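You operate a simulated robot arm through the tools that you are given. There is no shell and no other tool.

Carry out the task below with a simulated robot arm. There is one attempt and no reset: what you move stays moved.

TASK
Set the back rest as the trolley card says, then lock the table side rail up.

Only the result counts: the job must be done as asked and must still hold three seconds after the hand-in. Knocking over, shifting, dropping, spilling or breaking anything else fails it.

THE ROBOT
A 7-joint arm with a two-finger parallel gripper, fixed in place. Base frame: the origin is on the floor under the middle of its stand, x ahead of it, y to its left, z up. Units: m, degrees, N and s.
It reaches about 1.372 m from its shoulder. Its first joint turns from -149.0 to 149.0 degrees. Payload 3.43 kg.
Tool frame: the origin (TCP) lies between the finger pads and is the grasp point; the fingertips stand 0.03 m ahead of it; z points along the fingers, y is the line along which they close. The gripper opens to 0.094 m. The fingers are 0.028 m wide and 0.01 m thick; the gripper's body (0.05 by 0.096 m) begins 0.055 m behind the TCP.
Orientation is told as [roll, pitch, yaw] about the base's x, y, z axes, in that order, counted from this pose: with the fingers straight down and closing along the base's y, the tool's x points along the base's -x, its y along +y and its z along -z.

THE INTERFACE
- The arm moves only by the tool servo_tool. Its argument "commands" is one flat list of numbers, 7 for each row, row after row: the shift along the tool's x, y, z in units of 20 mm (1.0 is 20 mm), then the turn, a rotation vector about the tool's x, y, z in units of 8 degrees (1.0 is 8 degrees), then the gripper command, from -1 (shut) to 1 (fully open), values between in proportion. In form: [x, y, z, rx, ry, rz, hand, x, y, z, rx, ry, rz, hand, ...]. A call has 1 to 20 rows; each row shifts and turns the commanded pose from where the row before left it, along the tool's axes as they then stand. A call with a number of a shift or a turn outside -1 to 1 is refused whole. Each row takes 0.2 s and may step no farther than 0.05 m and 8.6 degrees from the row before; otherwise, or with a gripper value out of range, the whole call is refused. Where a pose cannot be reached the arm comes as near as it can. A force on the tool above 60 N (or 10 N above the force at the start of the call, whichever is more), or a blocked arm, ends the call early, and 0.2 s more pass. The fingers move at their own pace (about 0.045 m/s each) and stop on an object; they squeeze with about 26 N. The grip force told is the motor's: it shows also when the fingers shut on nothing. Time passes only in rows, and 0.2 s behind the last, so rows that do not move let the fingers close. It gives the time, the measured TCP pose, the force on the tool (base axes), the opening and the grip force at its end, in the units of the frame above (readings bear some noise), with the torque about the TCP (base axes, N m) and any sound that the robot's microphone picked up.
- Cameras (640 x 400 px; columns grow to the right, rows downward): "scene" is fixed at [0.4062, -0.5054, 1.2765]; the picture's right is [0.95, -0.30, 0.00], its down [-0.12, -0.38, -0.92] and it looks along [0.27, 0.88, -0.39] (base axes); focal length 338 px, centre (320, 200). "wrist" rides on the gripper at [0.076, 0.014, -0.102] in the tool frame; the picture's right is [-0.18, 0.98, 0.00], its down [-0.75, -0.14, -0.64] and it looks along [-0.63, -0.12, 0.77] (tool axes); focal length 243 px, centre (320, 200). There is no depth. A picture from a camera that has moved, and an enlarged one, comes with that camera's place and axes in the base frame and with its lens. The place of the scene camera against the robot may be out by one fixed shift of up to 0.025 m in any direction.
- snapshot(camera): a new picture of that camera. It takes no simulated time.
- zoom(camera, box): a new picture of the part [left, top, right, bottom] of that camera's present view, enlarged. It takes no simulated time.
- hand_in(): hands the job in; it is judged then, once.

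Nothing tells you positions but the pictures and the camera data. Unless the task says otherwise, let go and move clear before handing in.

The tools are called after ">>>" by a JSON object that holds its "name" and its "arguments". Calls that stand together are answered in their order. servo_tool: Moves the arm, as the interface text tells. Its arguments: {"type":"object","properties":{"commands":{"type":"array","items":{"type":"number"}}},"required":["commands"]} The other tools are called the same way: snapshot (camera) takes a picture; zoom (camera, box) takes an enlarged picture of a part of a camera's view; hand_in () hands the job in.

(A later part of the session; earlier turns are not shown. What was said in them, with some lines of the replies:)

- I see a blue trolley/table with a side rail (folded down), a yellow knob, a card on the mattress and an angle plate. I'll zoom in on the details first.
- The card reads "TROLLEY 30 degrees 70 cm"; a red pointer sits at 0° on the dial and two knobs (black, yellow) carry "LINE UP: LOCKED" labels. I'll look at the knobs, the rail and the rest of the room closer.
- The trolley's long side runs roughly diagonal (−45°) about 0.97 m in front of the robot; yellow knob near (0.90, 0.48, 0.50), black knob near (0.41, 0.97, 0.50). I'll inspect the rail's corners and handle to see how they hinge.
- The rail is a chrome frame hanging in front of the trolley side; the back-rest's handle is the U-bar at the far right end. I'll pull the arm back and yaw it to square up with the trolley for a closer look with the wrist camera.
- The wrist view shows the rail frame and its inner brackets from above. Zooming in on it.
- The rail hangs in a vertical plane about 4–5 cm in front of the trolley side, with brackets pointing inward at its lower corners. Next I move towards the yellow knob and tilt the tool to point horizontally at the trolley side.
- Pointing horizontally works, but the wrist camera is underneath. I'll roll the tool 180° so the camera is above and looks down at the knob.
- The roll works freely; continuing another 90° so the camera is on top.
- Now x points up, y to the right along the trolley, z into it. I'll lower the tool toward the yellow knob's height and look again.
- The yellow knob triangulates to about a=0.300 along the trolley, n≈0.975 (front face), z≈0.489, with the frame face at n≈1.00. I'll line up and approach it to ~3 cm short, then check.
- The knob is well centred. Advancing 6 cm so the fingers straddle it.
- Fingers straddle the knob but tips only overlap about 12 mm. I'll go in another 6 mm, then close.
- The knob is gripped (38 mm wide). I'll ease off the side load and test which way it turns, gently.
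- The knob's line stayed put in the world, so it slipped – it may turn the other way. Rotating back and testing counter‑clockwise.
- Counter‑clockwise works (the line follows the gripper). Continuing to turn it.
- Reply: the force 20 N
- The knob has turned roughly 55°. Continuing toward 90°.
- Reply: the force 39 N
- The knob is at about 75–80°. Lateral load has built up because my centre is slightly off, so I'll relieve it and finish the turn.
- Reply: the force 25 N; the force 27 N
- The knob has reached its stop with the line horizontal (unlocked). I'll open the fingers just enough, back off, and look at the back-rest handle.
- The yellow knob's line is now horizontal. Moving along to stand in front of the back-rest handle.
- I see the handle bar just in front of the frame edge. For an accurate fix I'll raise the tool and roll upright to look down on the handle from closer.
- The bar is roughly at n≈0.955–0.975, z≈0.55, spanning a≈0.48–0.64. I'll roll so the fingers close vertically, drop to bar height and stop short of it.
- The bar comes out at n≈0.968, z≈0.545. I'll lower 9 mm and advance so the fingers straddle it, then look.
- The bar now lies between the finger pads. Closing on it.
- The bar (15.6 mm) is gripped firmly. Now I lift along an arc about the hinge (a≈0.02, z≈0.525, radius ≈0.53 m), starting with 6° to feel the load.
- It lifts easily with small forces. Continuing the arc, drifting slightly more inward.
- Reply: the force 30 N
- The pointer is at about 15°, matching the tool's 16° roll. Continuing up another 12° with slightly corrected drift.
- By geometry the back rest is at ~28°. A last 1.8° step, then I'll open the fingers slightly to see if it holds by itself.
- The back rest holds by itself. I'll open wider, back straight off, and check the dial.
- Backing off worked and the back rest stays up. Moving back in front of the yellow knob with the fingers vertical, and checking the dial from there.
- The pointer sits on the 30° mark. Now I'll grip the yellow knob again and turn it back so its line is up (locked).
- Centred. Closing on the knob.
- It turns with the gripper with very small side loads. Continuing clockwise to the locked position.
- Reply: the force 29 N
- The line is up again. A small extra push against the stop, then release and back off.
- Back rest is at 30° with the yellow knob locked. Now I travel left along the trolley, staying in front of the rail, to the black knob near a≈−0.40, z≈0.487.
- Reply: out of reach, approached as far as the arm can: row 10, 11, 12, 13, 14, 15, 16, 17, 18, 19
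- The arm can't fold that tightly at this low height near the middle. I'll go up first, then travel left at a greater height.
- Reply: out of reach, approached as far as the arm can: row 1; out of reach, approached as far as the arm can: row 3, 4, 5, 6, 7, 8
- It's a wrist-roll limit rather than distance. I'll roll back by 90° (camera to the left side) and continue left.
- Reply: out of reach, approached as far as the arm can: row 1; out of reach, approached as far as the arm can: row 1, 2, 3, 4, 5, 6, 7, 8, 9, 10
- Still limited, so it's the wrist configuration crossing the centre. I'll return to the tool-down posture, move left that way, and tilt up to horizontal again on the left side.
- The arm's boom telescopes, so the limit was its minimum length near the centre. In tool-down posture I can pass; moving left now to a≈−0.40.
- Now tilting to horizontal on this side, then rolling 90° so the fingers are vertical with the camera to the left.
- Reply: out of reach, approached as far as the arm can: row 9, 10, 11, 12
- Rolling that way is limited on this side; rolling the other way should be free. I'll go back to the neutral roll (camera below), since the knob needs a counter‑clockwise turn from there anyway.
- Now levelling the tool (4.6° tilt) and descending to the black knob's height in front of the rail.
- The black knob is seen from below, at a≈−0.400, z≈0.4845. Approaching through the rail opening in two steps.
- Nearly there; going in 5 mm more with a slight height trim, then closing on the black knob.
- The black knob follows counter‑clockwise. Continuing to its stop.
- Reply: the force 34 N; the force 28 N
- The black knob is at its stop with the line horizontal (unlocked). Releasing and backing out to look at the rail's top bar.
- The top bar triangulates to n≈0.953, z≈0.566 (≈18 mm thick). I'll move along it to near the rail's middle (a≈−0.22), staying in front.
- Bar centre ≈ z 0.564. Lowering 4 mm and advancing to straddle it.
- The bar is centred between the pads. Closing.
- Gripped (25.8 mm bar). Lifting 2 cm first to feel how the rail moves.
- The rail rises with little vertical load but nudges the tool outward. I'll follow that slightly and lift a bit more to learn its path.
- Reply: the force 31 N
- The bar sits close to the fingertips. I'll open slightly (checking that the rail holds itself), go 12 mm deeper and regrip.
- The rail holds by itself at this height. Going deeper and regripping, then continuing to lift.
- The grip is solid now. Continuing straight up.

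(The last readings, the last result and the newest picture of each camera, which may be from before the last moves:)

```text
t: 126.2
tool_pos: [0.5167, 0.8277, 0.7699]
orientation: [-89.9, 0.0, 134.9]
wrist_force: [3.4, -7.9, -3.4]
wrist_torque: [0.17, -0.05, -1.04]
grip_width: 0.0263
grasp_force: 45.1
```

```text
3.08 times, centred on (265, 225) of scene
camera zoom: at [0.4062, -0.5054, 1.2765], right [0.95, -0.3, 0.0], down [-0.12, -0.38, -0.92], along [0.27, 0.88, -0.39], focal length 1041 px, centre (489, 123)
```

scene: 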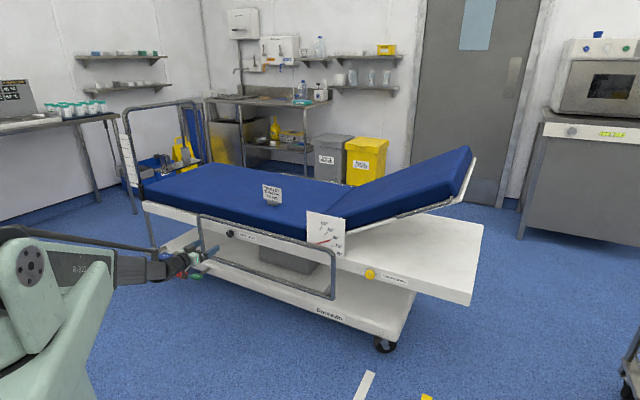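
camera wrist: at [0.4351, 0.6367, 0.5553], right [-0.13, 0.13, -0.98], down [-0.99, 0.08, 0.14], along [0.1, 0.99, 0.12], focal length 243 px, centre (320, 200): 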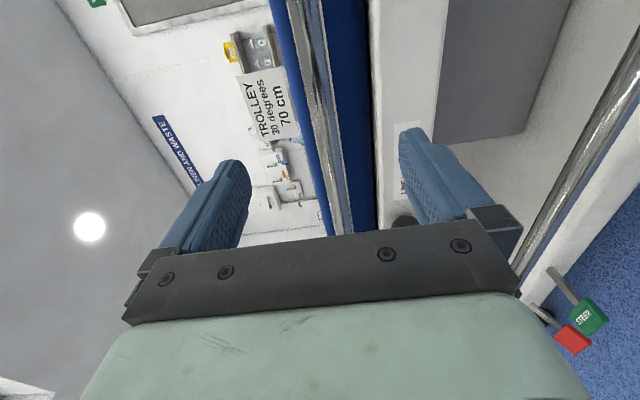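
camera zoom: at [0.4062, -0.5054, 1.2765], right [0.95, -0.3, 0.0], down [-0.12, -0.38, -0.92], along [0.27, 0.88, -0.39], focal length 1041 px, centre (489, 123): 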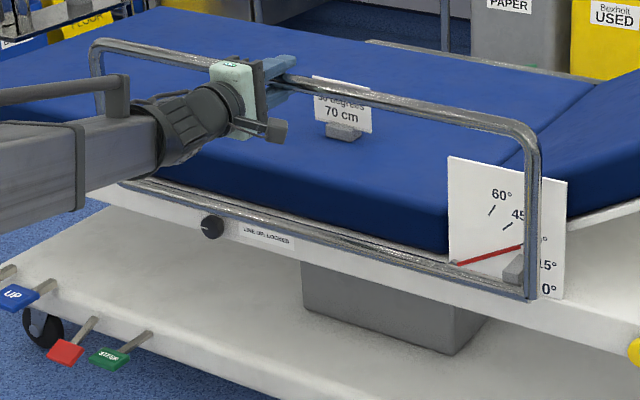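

>>> {"name": "servo_tool", "arguments": {"commands": [0, -0.5, 0, 0, 0, 0, -1, 0, -0.5, 0, 0, 0, 0, -1]}}

>>> {"name": "servo_tool", "arguments": {"commands": [0, -0.4, 0, 0, 0, 0, -1, 0, -0.4, 0, 0, 0, 0, -1]}}

>>> {"name": "zoom", "arguments": {"camera": "scene", "box": [185, 160, 345, 290]}}

```text
t: 126.8
tool_pos: [0.5171, 0.8279, 0.7864]
orientation: [-89.3, 0.0, 135.2]
wrist_force: [-5.2, -17.8, -42.9]
wrist_torque: [0.06, -0.09, -0.76]
grip_width: 0.0265
grasp_force: 45.0
```

```text
t: 127.1
tool_pos: [0.5167, 0.8273, 0.7848]
orientation: [-89.1, 0.0, 135.4]
wrist_force: [5.2, 5.9, -10.4]
wrist_torque: [0.0, -0.09, -0.67]
grip_width: 0.0262
grasp_force: 45.2
stopped in row 1: the force on the tool passed its limit at 70 N (the readings are from after the stop); the commanded pose is now the measured one
```

```text
3.08 times, centred on (265, 225) of scene
camera zoom: at [0.4062, -0.5054, 1.2765], right [0.95, -0.3, 0.0], down [-0.12, -0.38, -0.92], along [0.27, 0.88, -0.39], focal length 1041 px, centre (489, 123)
```

zoom: 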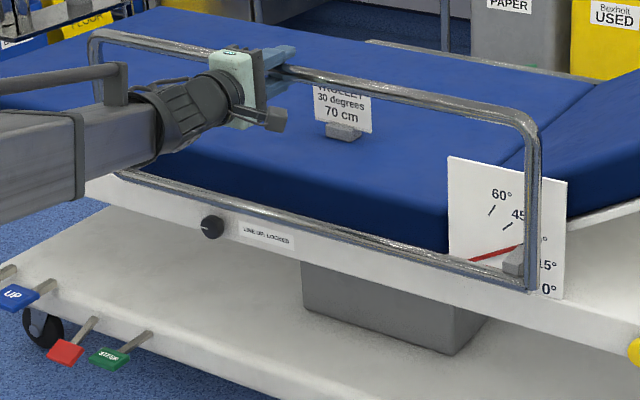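

The rail hit its upper stop (about 22 cm of travel). I'll open the fingers a little to check it stays up.

>>> {"name": "servo_tool", "arguments": {"commands": [0, 0, 0, 0, 0, 0, -0.3, 0, 0, 0, 0, 0, 0, -0.2, 0, 0, 0, 0, 0, 0, -0.2]}}

>>> {"name": "zoom", "arguments": {"camera": "wrist", "box": [180, 60, 460, 260]}}

>>> {"name": "zoom", "arguments": {"camera": "scene", "box": [185, 160, 345, 290]}}

```text
t: 127.9
tool_pos: [0.5169, 0.8275, 0.7863]
orientation: [-89.2, 0.0, 135.2]
wrist_force: [0.2, 0.5, -0.3]
wrist_torque: [-0.03, 0.03, -0.01]
grip_width: 0.0377
grasp_force: 0.0
```

```text
2.00 times, centred on (320, 160) of wrist
camera zoom: at [0.4998, 0.7009, 0.7735], right [-0.14, 0.12, -0.98], down [-0.99, 0.08, 0.15], along [0.09, 0.99, 0.11], focal length 485 px, centre (320, 280)
```

zoom: 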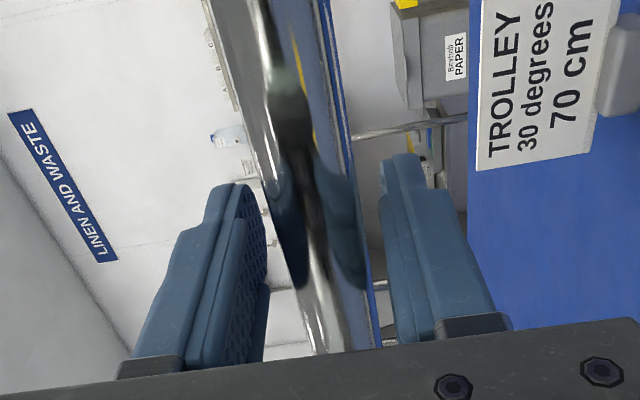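

```text
3.08 times, centred on (265, 225) of scene
camera zoom: at [0.4062, -0.5054, 1.2765], right [0.95, -0.3, 0.0], down [-0.12, -0.38, -0.92], along [0.27, 0.88, -0.39], focal length 1041 px, centre (489, 123)
```

zoom: 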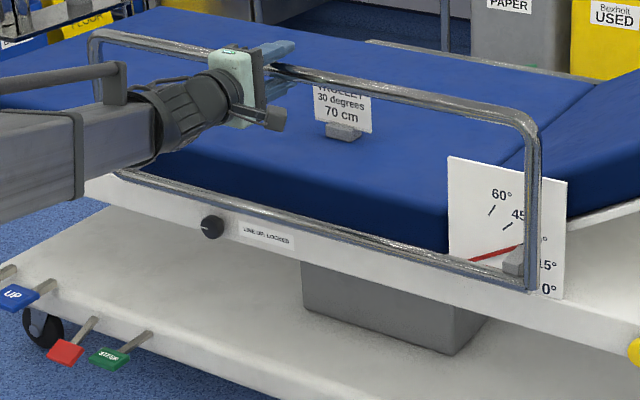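

The rail stays up. Backing off and heading down-left to the black knob, with fingers vertical.

>>> {"name": "servo_tool", "arguments": {"commands": [0, 0, 0, 0, 0, 0, 0.1, 0, 0, 0, 0, 0, 0, 0.1, 0, 0, -1, 0, 0, 0, 0.1, 0, 0, -1, 0, 0, 0, 0.1, 0, 0, -1, 0, 0, 0, 0.1, 0, 0, -1, 0, 0, 0, 0.1, 0, 0, -1, 0, 0, 0, 0.1, 0, 0, -1, 0.1, 0, 0, 0.1]}}

>>> {"name": "servo_tool", "arguments": {"commands": [-0.6, 1, 0, 0, 0, 0, 0.28, -0.6, 1, 0, 0, 0, 0, 0.28, -0.6, 1, 0, 0, 0, 0, 0.28, -0.6, 1, 0, 0, 0, 0, 0.28, -0.6, 1, 0, 0, 0, 0, 0.28, -0.6, 1, 0, 0, 0, 0, 0.28, -0.6, 1, 0, 0, 0, 0, 0.28, -0.6, 1, 0, 0, 0, 0, 0.28, -0.6, 1, 0, 0, 0, 0, 0.28, -0.6, 1, 0, 0, 0, 0, 0.28, -0.6, 1, 0, 0, 0, 0, 0.28, -0.6, 1, 0, 0, 0, 0, 0.28, -0.6, 1, 0, 0, 0, 0, 0.28, -0.6, 1, 0, 0, 0, 0, 0.28, -0.6, 1, 0, 0, 0, 0, 0.28]}}

>>> {"name": "snapshot", "arguments": {"camera": "wrist"}}

>>> {"name": "snapshot", "arguments": {"camera": "scene"}}

```text
t: 129.7
tool_pos: [0.4309, 0.7414, 0.7877]
orientation: [-90.0, 0.0, 135.3]
wrist_force: [-0.1, 0.5, 0.0]
wrist_torque: [0.02, -0.02, 0.02]
grip_width: 0.0518
grasp_force: 0.0
```

```text
t: 132.9
tool_pos: [0.3033, 0.8696, 0.4872]
orientation: [-90.1, 0.0, 135.2]
wrist_force: [0.7, 0.2, -0.6]
wrist_torque: [0.01, -0.02, -0.01]
grip_width: 0.0601
grasp_force: 0.0
```

```text
taken
camera wrist: at [0.2864, 0.7441, 0.4731], right [-0.13, 0.13, -0.98], down [-0.99, 0.07, 0.14], along [0.09, 0.99, 0.12], focal length 243 px, centre (320, 200)
```

wrist: 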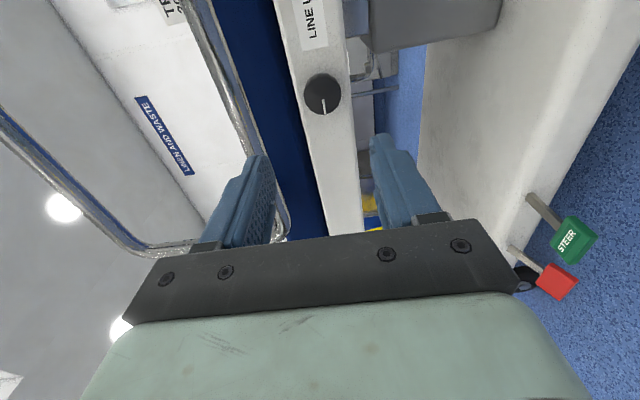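

```text
taken
```

scene: 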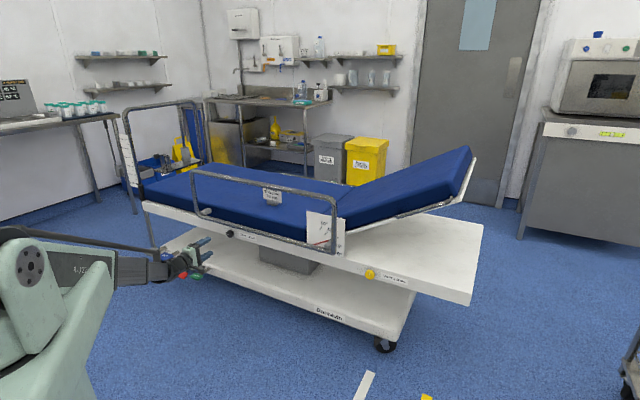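

The rail is up, its lower bar just above the knob; opening of 60 mm leaves ~18 mm clearance. Moving in on the black knob.

>>> {"name": "servo_tool", "arguments": {"commands": [0, 0.13, 0.9, 0, 0, 0, 0.28, 0, 0, 0.9, 0, 0, 0, 0.28, 0, 0, 0.9, 0, 0, 0, 0.28, 0, 0, 0.9, 0, 0, 0, 0.28, 0, 0, 0.9, 0, 0, 0, 0.28]}}

>>> {"name": "snapshot", "arguments": {"camera": "wrist"}}

>>> {"name": "zoom", "arguments": {"camera": "scene", "box": [185, 195, 285, 275]}}

```text
t: 134.1
tool_pos: [0.3704, 0.9357, 0.4854]
orientation: [-90.1, 0.0, 135.1]
wrist_force: [-0.2, -0.1, 0.5]
wrist_torque: [0.04, -0.01, -0.01]
grip_width: 0.0603
grasp_force: 0.1
```

```text
taken
camera wrist: at [0.3532, 0.8095, 0.4712], right [-0.13, 0.13, -0.98], down [-0.99, 0.07, 0.14], along [0.09, 0.99, 0.12], focal length 243 px, centre (320, 200)
```

wrist: 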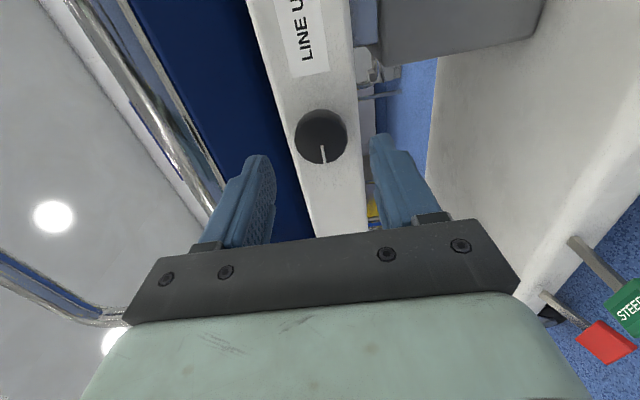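

```text
5.00 times, centred on (235, 235) of scene
camera zoom: at [0.4062, -0.5054, 1.2765], right [0.95, -0.3, 0.0], down [-0.12, -0.38, -0.92], along [0.27, 0.88, -0.39], focal length 1692 px, centre (745, 25)
```

zoom: 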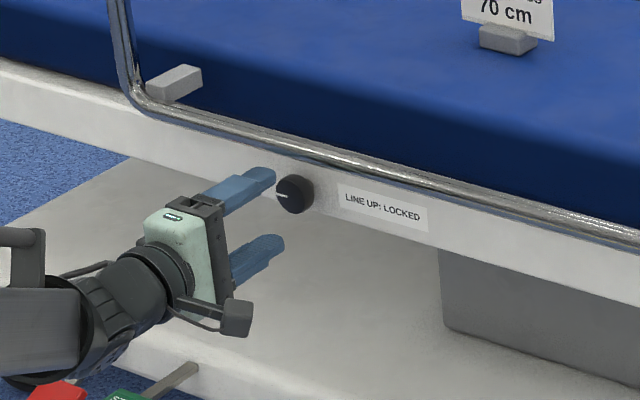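

>>> {"name": "servo_tool", "arguments": {"commands": [0, 0.05, 0.9, 0, 0, 0, 0.28, 0, 0, 0.92, 0, 0, 0, 0.28]}}

>>> {"name": "zoom", "arguments": {"camera": "wrist", "box": [180, 60, 460, 260]}}

>>> {"name": "zoom", "arguments": {"camera": "scene", "box": [205, 215, 265, 255]}}

```text
t: 134.7
tool_pos: [0.3942, 0.9598, 0.4839]
orientation: [-90.0, 0.0, 135.2]
wrist_force: [0.8, -0.4, 0.6]
wrist_torque: [-0.05, 0.0, 0.0]
grip_width: 0.0604
grasp_force: 0.0
```

```text
2.00 times, centred on (320, 160) of wrist
camera zoom: at [0.3765, 0.8338, 0.4701], right [-0.13, 0.13, -0.98], down [-0.99, 0.07, 0.14], along [0.09, 0.99, 0.12], focal length 485 px, centre (320, 280)
```

zoom: 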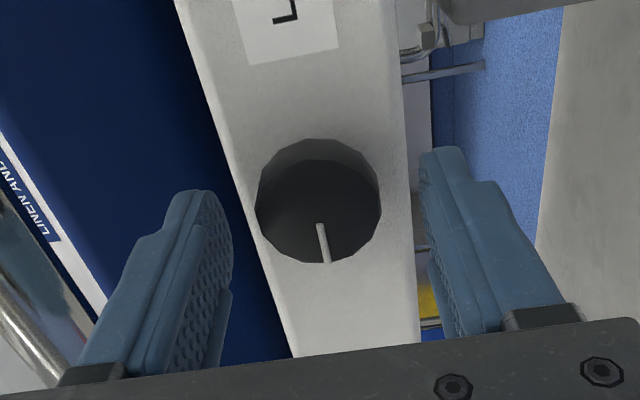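

```text
10.00 times, centred on (235, 235) of scene
camera zoom: at [0.4062, -0.5054, 1.2765], right [0.95, -0.3, 0.0], down [-0.12, -0.38, -0.92], along [0.27, 0.88, -0.39], focal length 3383 px, centre (1170, -150)
```

zoom: 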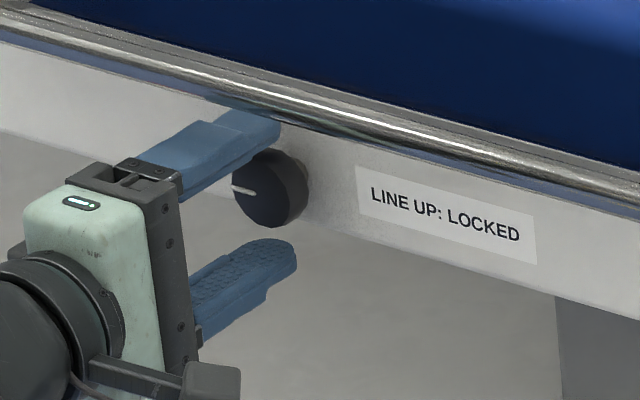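

Straddling the knob. Closing and turning clockwise.

>>> {"name": "servo_tool", "arguments": {"commands": [0, 0, 0.12, 0, 0, 0, 0.1, 0, 0, 0, 0, 0, 0, -0.3, 0, 0, 0, 0, 0, 0, -0.7, 0, 0, 0, 0, 0, 0, -1, 0, 0, 0, 0, 0, 0, -1, 0, 0, 0, 0, 0, 0, -1]}}

>>> {"name": "servo_tool", "arguments": {"commands": [0, 0, 0, 0, 0, 1, -1, 0, 0, 0, 0, 0, 1, -1, 0, 0, 0, 0, 0, 1, -1, 0, 0, 0, 0, 0, 1, -1, 0, 0, 0, 0, 0, 1, -1]}}

>>> {"name": "zoom", "arguments": {"camera": "wrist", "box": [180, 60, 460, 260]}}

```text
t: 136.1
tool_pos: [0.3963, 0.9623, 0.4846]
orientation: [-90.0, 0.0, 135.2]
wrist_force: [1.3, 1.1, 1.3]
wrist_torque: [-0.05, 0.02, 0.36]
grip_width: 0.0379
grasp_force: 44.6
```

```text
t: 137.3
tool_pos: [0.395, 0.9612, 0.4848]
orientation: [-90.1, -40.1, 135.4]
wrist_force: [6.2, 18.4, 7.8]
wrist_torque: [0.65, -0.67, 0.79]
grip_width: 0.0379
grasp_force: 45.0
```

```text
2.00 times, centred on (320, 160) of wrist
camera zoom: at [0.3596, 0.8544, 0.4248], right [-0.55, 0.55, -0.63], down [-0.8, -0.12, 0.59], along [0.25, 0.83, 0.5], focal length 485 px, centre (320, 280)
```

zoom: 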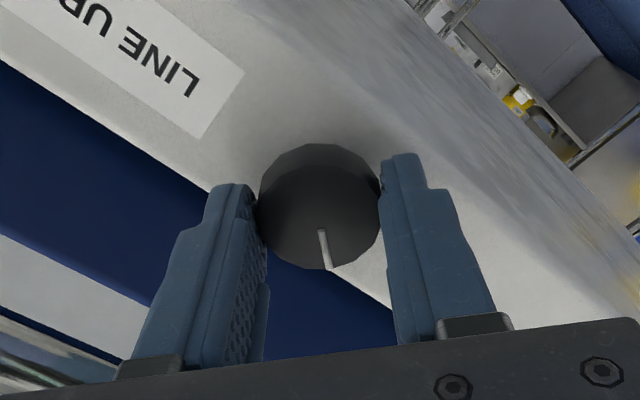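

The knob is following. Completing the turn to line‑up.

>>> {"name": "servo_tool", "arguments": {"commands": [0, 0, 0, 0, 0, 1, -1, 0, 0, 0, 0, 0, 1, -1, 0, 0, 0, 0, 0, 1, -1]}}

>>> {"name": "servo_tool", "arguments": {"commands": [0, 0, 0, 0, 0, 1, -1, 0, 0, 0, 0, 0, 1, -1, 0, 0, 0, 0, 0, 1, -1, 0, 0, 0, 0, 0, 0.6, -1, 0, 0, 0, 0, 0, 0, -1]}}

>>> {"name": "zoom", "arguments": {"camera": "wrist", "box": [180, 60, 460, 260]}}

>>> {"name": "zoom", "arguments": {"camera": "scene", "box": [205, 215, 265, 255]}}

```text
t: 138.1
tool_pos: [0.3954, 0.9613, 0.485]
orientation: [-90.1, -64.0, 135.5]
wrist_force: [5.3, 19.7, 9.7]
wrist_torque: [0.81, -0.83, 0.59]
grip_width: 0.0376
grasp_force: 44.7
```

```text
t: 139.3
tool_pos: [0.3959, 0.9609, 0.4848]
orientation: [89.5, -87.2, -44.4]
wrist_force: [15.0, 13.1, 4.9]
wrist_torque: [-0.16, -0.29, -0.57]
grip_width: 0.0374
grasp_force: 44.9
```

```text
2.00 times, centred on (320, 160) of wrist
camera zoom: at [0.3116, 0.9009, 0.4092], right [-0.69, 0.69, 0.23], down [-0.33, -0.58, 0.75], along [0.65, 0.44, 0.62], focal length 485 px, centre (320, 280)
```

zoom: 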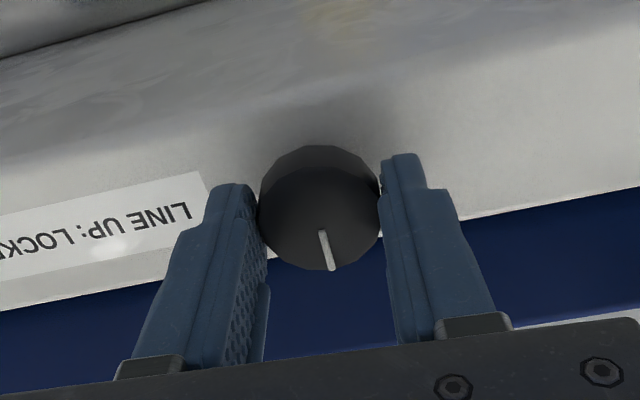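

```text
10.00 times, centred on (235, 235) of scene
camera zoom: at [0.4062, -0.5054, 1.2765], right [0.95, -0.3, 0.0], down [-0.12, -0.38, -0.92], along [0.27, 0.88, -0.39], focal length 3383 px, centre (1170, -150)
```

zoom: 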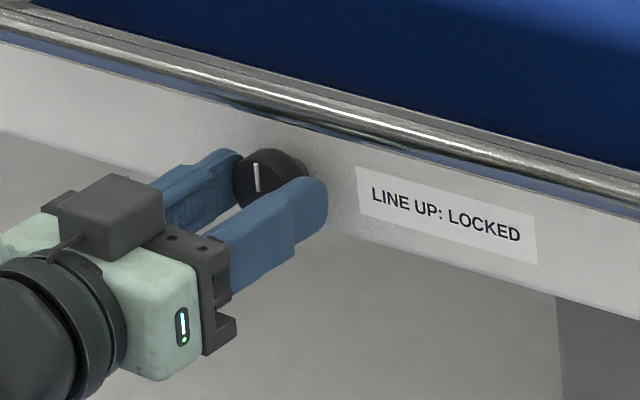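

The line is up and the knob is against its stop – locked. Releasing and backing off.

>>> {"name": "servo_tool", "arguments": {"commands": [0, 0, 0, 0, 0, 0, 0.2, 0, 0, 0, 0, 0, 0, 0.4, 0, 0, 0, 0, 0, 0, 0.4, 0, 0, -0.9, 0, 0, 0, 0.4, 0, 0, -1, 0, 0, 0, 0.4, 0, 0, -1, 0, 0, 0, 0.4, 0, 0, -1, 0, 0, 0, 0.4, 0, 0, -1, 0, 0, 0, 0.4, 0, 0, -1, 0, 0, 0, 0.4, 0, 0, -1, 0, 0, 0, 0.4]}}

>>> {"name": "snapshot", "arguments": {"camera": "scene"}}

>>> {"name": "zoom", "arguments": {"camera": "scene", "box": [185, 165, 345, 275]}}

>>> {"name": "zoom", "arguments": {"camera": "scene", "box": [215, 218, 265, 253]}}

>>> {"name": "zoom", "arguments": {"camera": "scene", "box": [300, 195, 420, 295]}}

```text
t: 141.5
tool_pos: [0.2979, 0.8608, 0.4847]
orientation: [90.8, -87.2, -45.4]
wrist_force: [0.5, 0.4, -0.5]
wrist_torque: [0.0, 0.01, -0.01]
grip_width: 0.0659
grasp_force: 0.0
```

```text
taken
```

scene: 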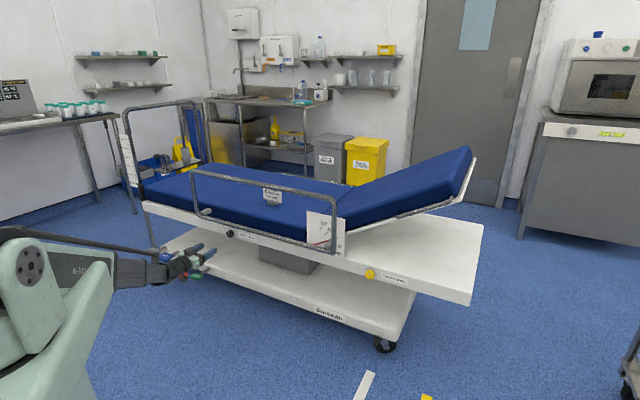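

```text
3.64 times, centred on (265, 220) of scene
camera zoom: at [0.4062, -0.5054, 1.2765], right [0.95, -0.3, 0.0], down [-0.12, -0.38, -0.92], along [0.27, 0.88, -0.39], focal length 1230 px, centre (520, 127)
```

zoom: 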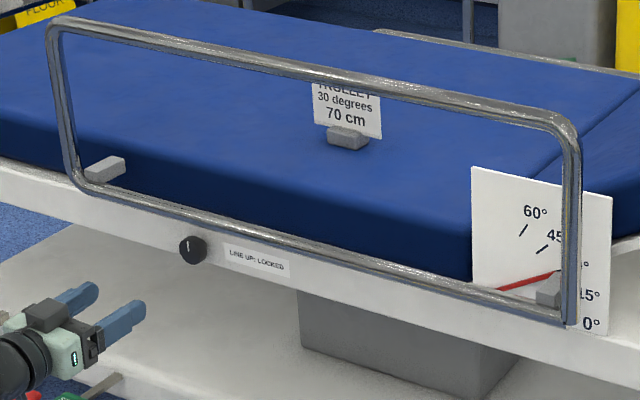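

```text
11.43 times, centred on (240, 236) of scene
camera zoom: at [0.4062, -0.5054, 1.2765], right [0.95, -0.3, 0.0], down [-0.12, -0.38, -0.92], along [0.27, 0.88, -0.39], focal length 3867 px, centre (1234, -206)
```

zoom: 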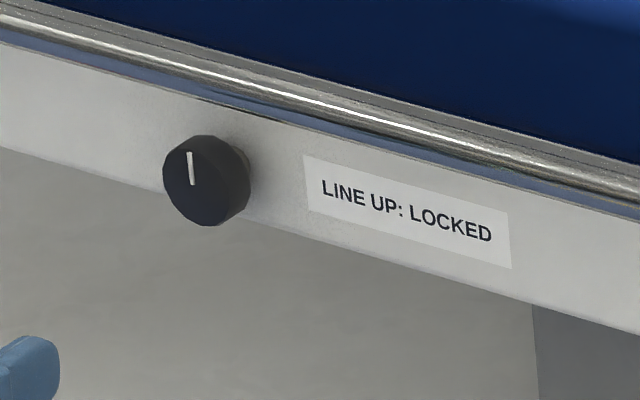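

```text
4.00 times, centred on (360, 245) of scene
camera zoom: at [0.4062, -0.5054, 1.2765], right [0.95, -0.3, 0.0], down [-0.12, -0.38, -0.92], along [0.27, 0.88, -0.39], focal length 1353 px, centre (160, 20)
```

zoom: 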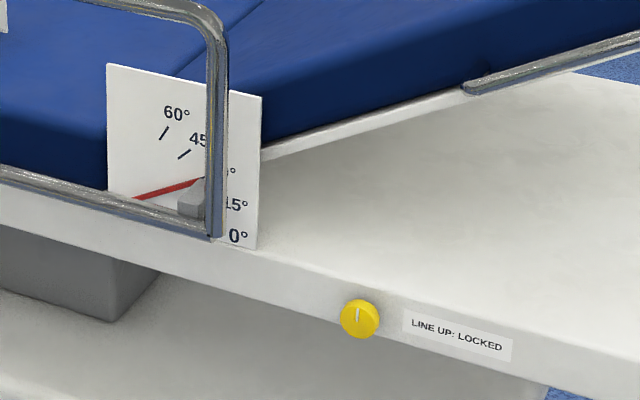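

Both knobs show line-up, the rail is at its top, the pointer is on 30°. I'll back the tool further away, let a few seconds pass, and confirm nothing sags.

>>> {"name": "servo_tool", "arguments": {"commands": [0, 0, -0.5, 0, 0, 0, 0.4, 0, 0, -0.5, 0, 0, 0, 0.4, 0, 0, 0, 0, 0, 0, 0.4, 0, 0, 0, 0, 0, 0, 0.4, 0, 0, 0, 0, 0, 0, 0.4, 0, 0, 0, 0, 0, 0, 0.4, 0, 0, 0, 0, 0, 0, 0.4, 0, 0, 0, 0, 0, 0, 0.4, 0, 0, 0, 0, 0, 0, 0.4, 0, 0, 0, 0, 0, 0, 0.4, 0, 0, 0, 0, 0, 0, 0.4, 0, 0, 0, 0, 0, 0, 0.4, 0, 0, 0, 0, 0, 0, 0.4, 0, 0, 0, 0, 0, 0, 0.4, 0, 0, 0, 0, 0, 0, 0.4, 0, 0, 0, 0, 0, 0, 0.4]}}

>>> {"name": "zoom", "arguments": {"camera": "scene", "box": [185, 165, 345, 275]}}

>>> {"name": "zoom", "arguments": {"camera": "scene", "box": [300, 195, 360, 265]}}

```text
t: 144.9
tool_pos: [0.2822, 0.848, 0.4846]
orientation: [90.2, -87.2, -45.1]
wrist_force: [0.3, -0.7, 0.5]
wrist_torque: [-0.03, 0.0, 0.0]
grip_width: 0.0659
grasp_force: 0.0
```

```text
3.64 times, centred on (265, 220) of scene
camera zoom: at [0.4062, -0.5054, 1.2765], right [0.95, -0.3, 0.0], down [-0.12, -0.38, -0.92], along [0.27, 0.88, -0.39], focal length 1230 px, centre (520, 127)
```

zoom: 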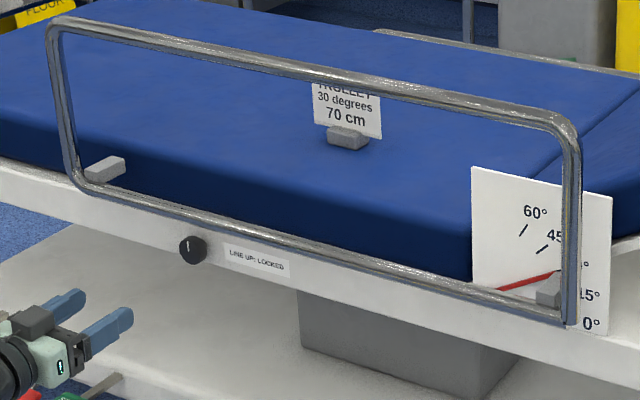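

```text
5.71 times, centred on (330, 230) of scene
camera zoom: at [0.4062, -0.5054, 1.2765], right [0.95, -0.3, 0.0], down [-0.12, -0.38, -0.92], along [0.27, 0.88, -0.39], focal length 1933 px, centre (263, 29)
```

zoom: 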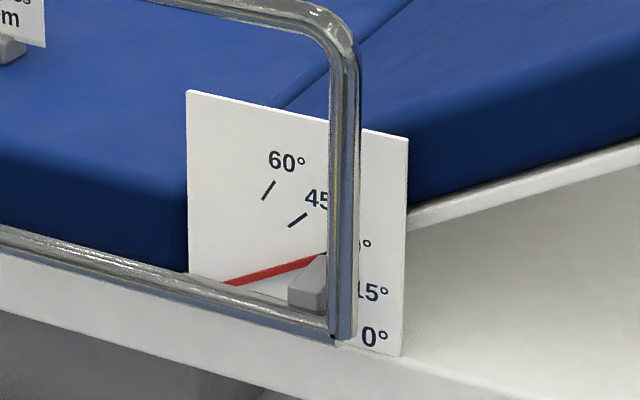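

The back rest pointer still sits at 30° with the yellow knob locked. The side rail is up with the black knob's line up (locked), nothing has sagged, and the gripper is clear. Handing in.

>>> {"name": "hand_in", "arguments": {}}

```text
The job is handed in.
```

The back rest is set to 30°, as the trolley card says, and the table side rail is up and locked. I have handed the job in.

- **Back rest:** I unlocked the yellow knob, lifted the back rest until the dial pointer reached 30°, and turned the knob back to line-up (locked).
- **Side rail:** I unlocked the black knob, raised the rail about 22 cm to its upper stop, and turned the knob back to line-up (locked).
- **Final check:** after about three seconds with the gripper backed clear, neither the back rest nor the rail had sagged. I saw nothing else knocked or shifted in the pictures.

The card also gives 70 cm, which I took to be the table height. The task only asked for the back rest, so I left the height pedals alone.
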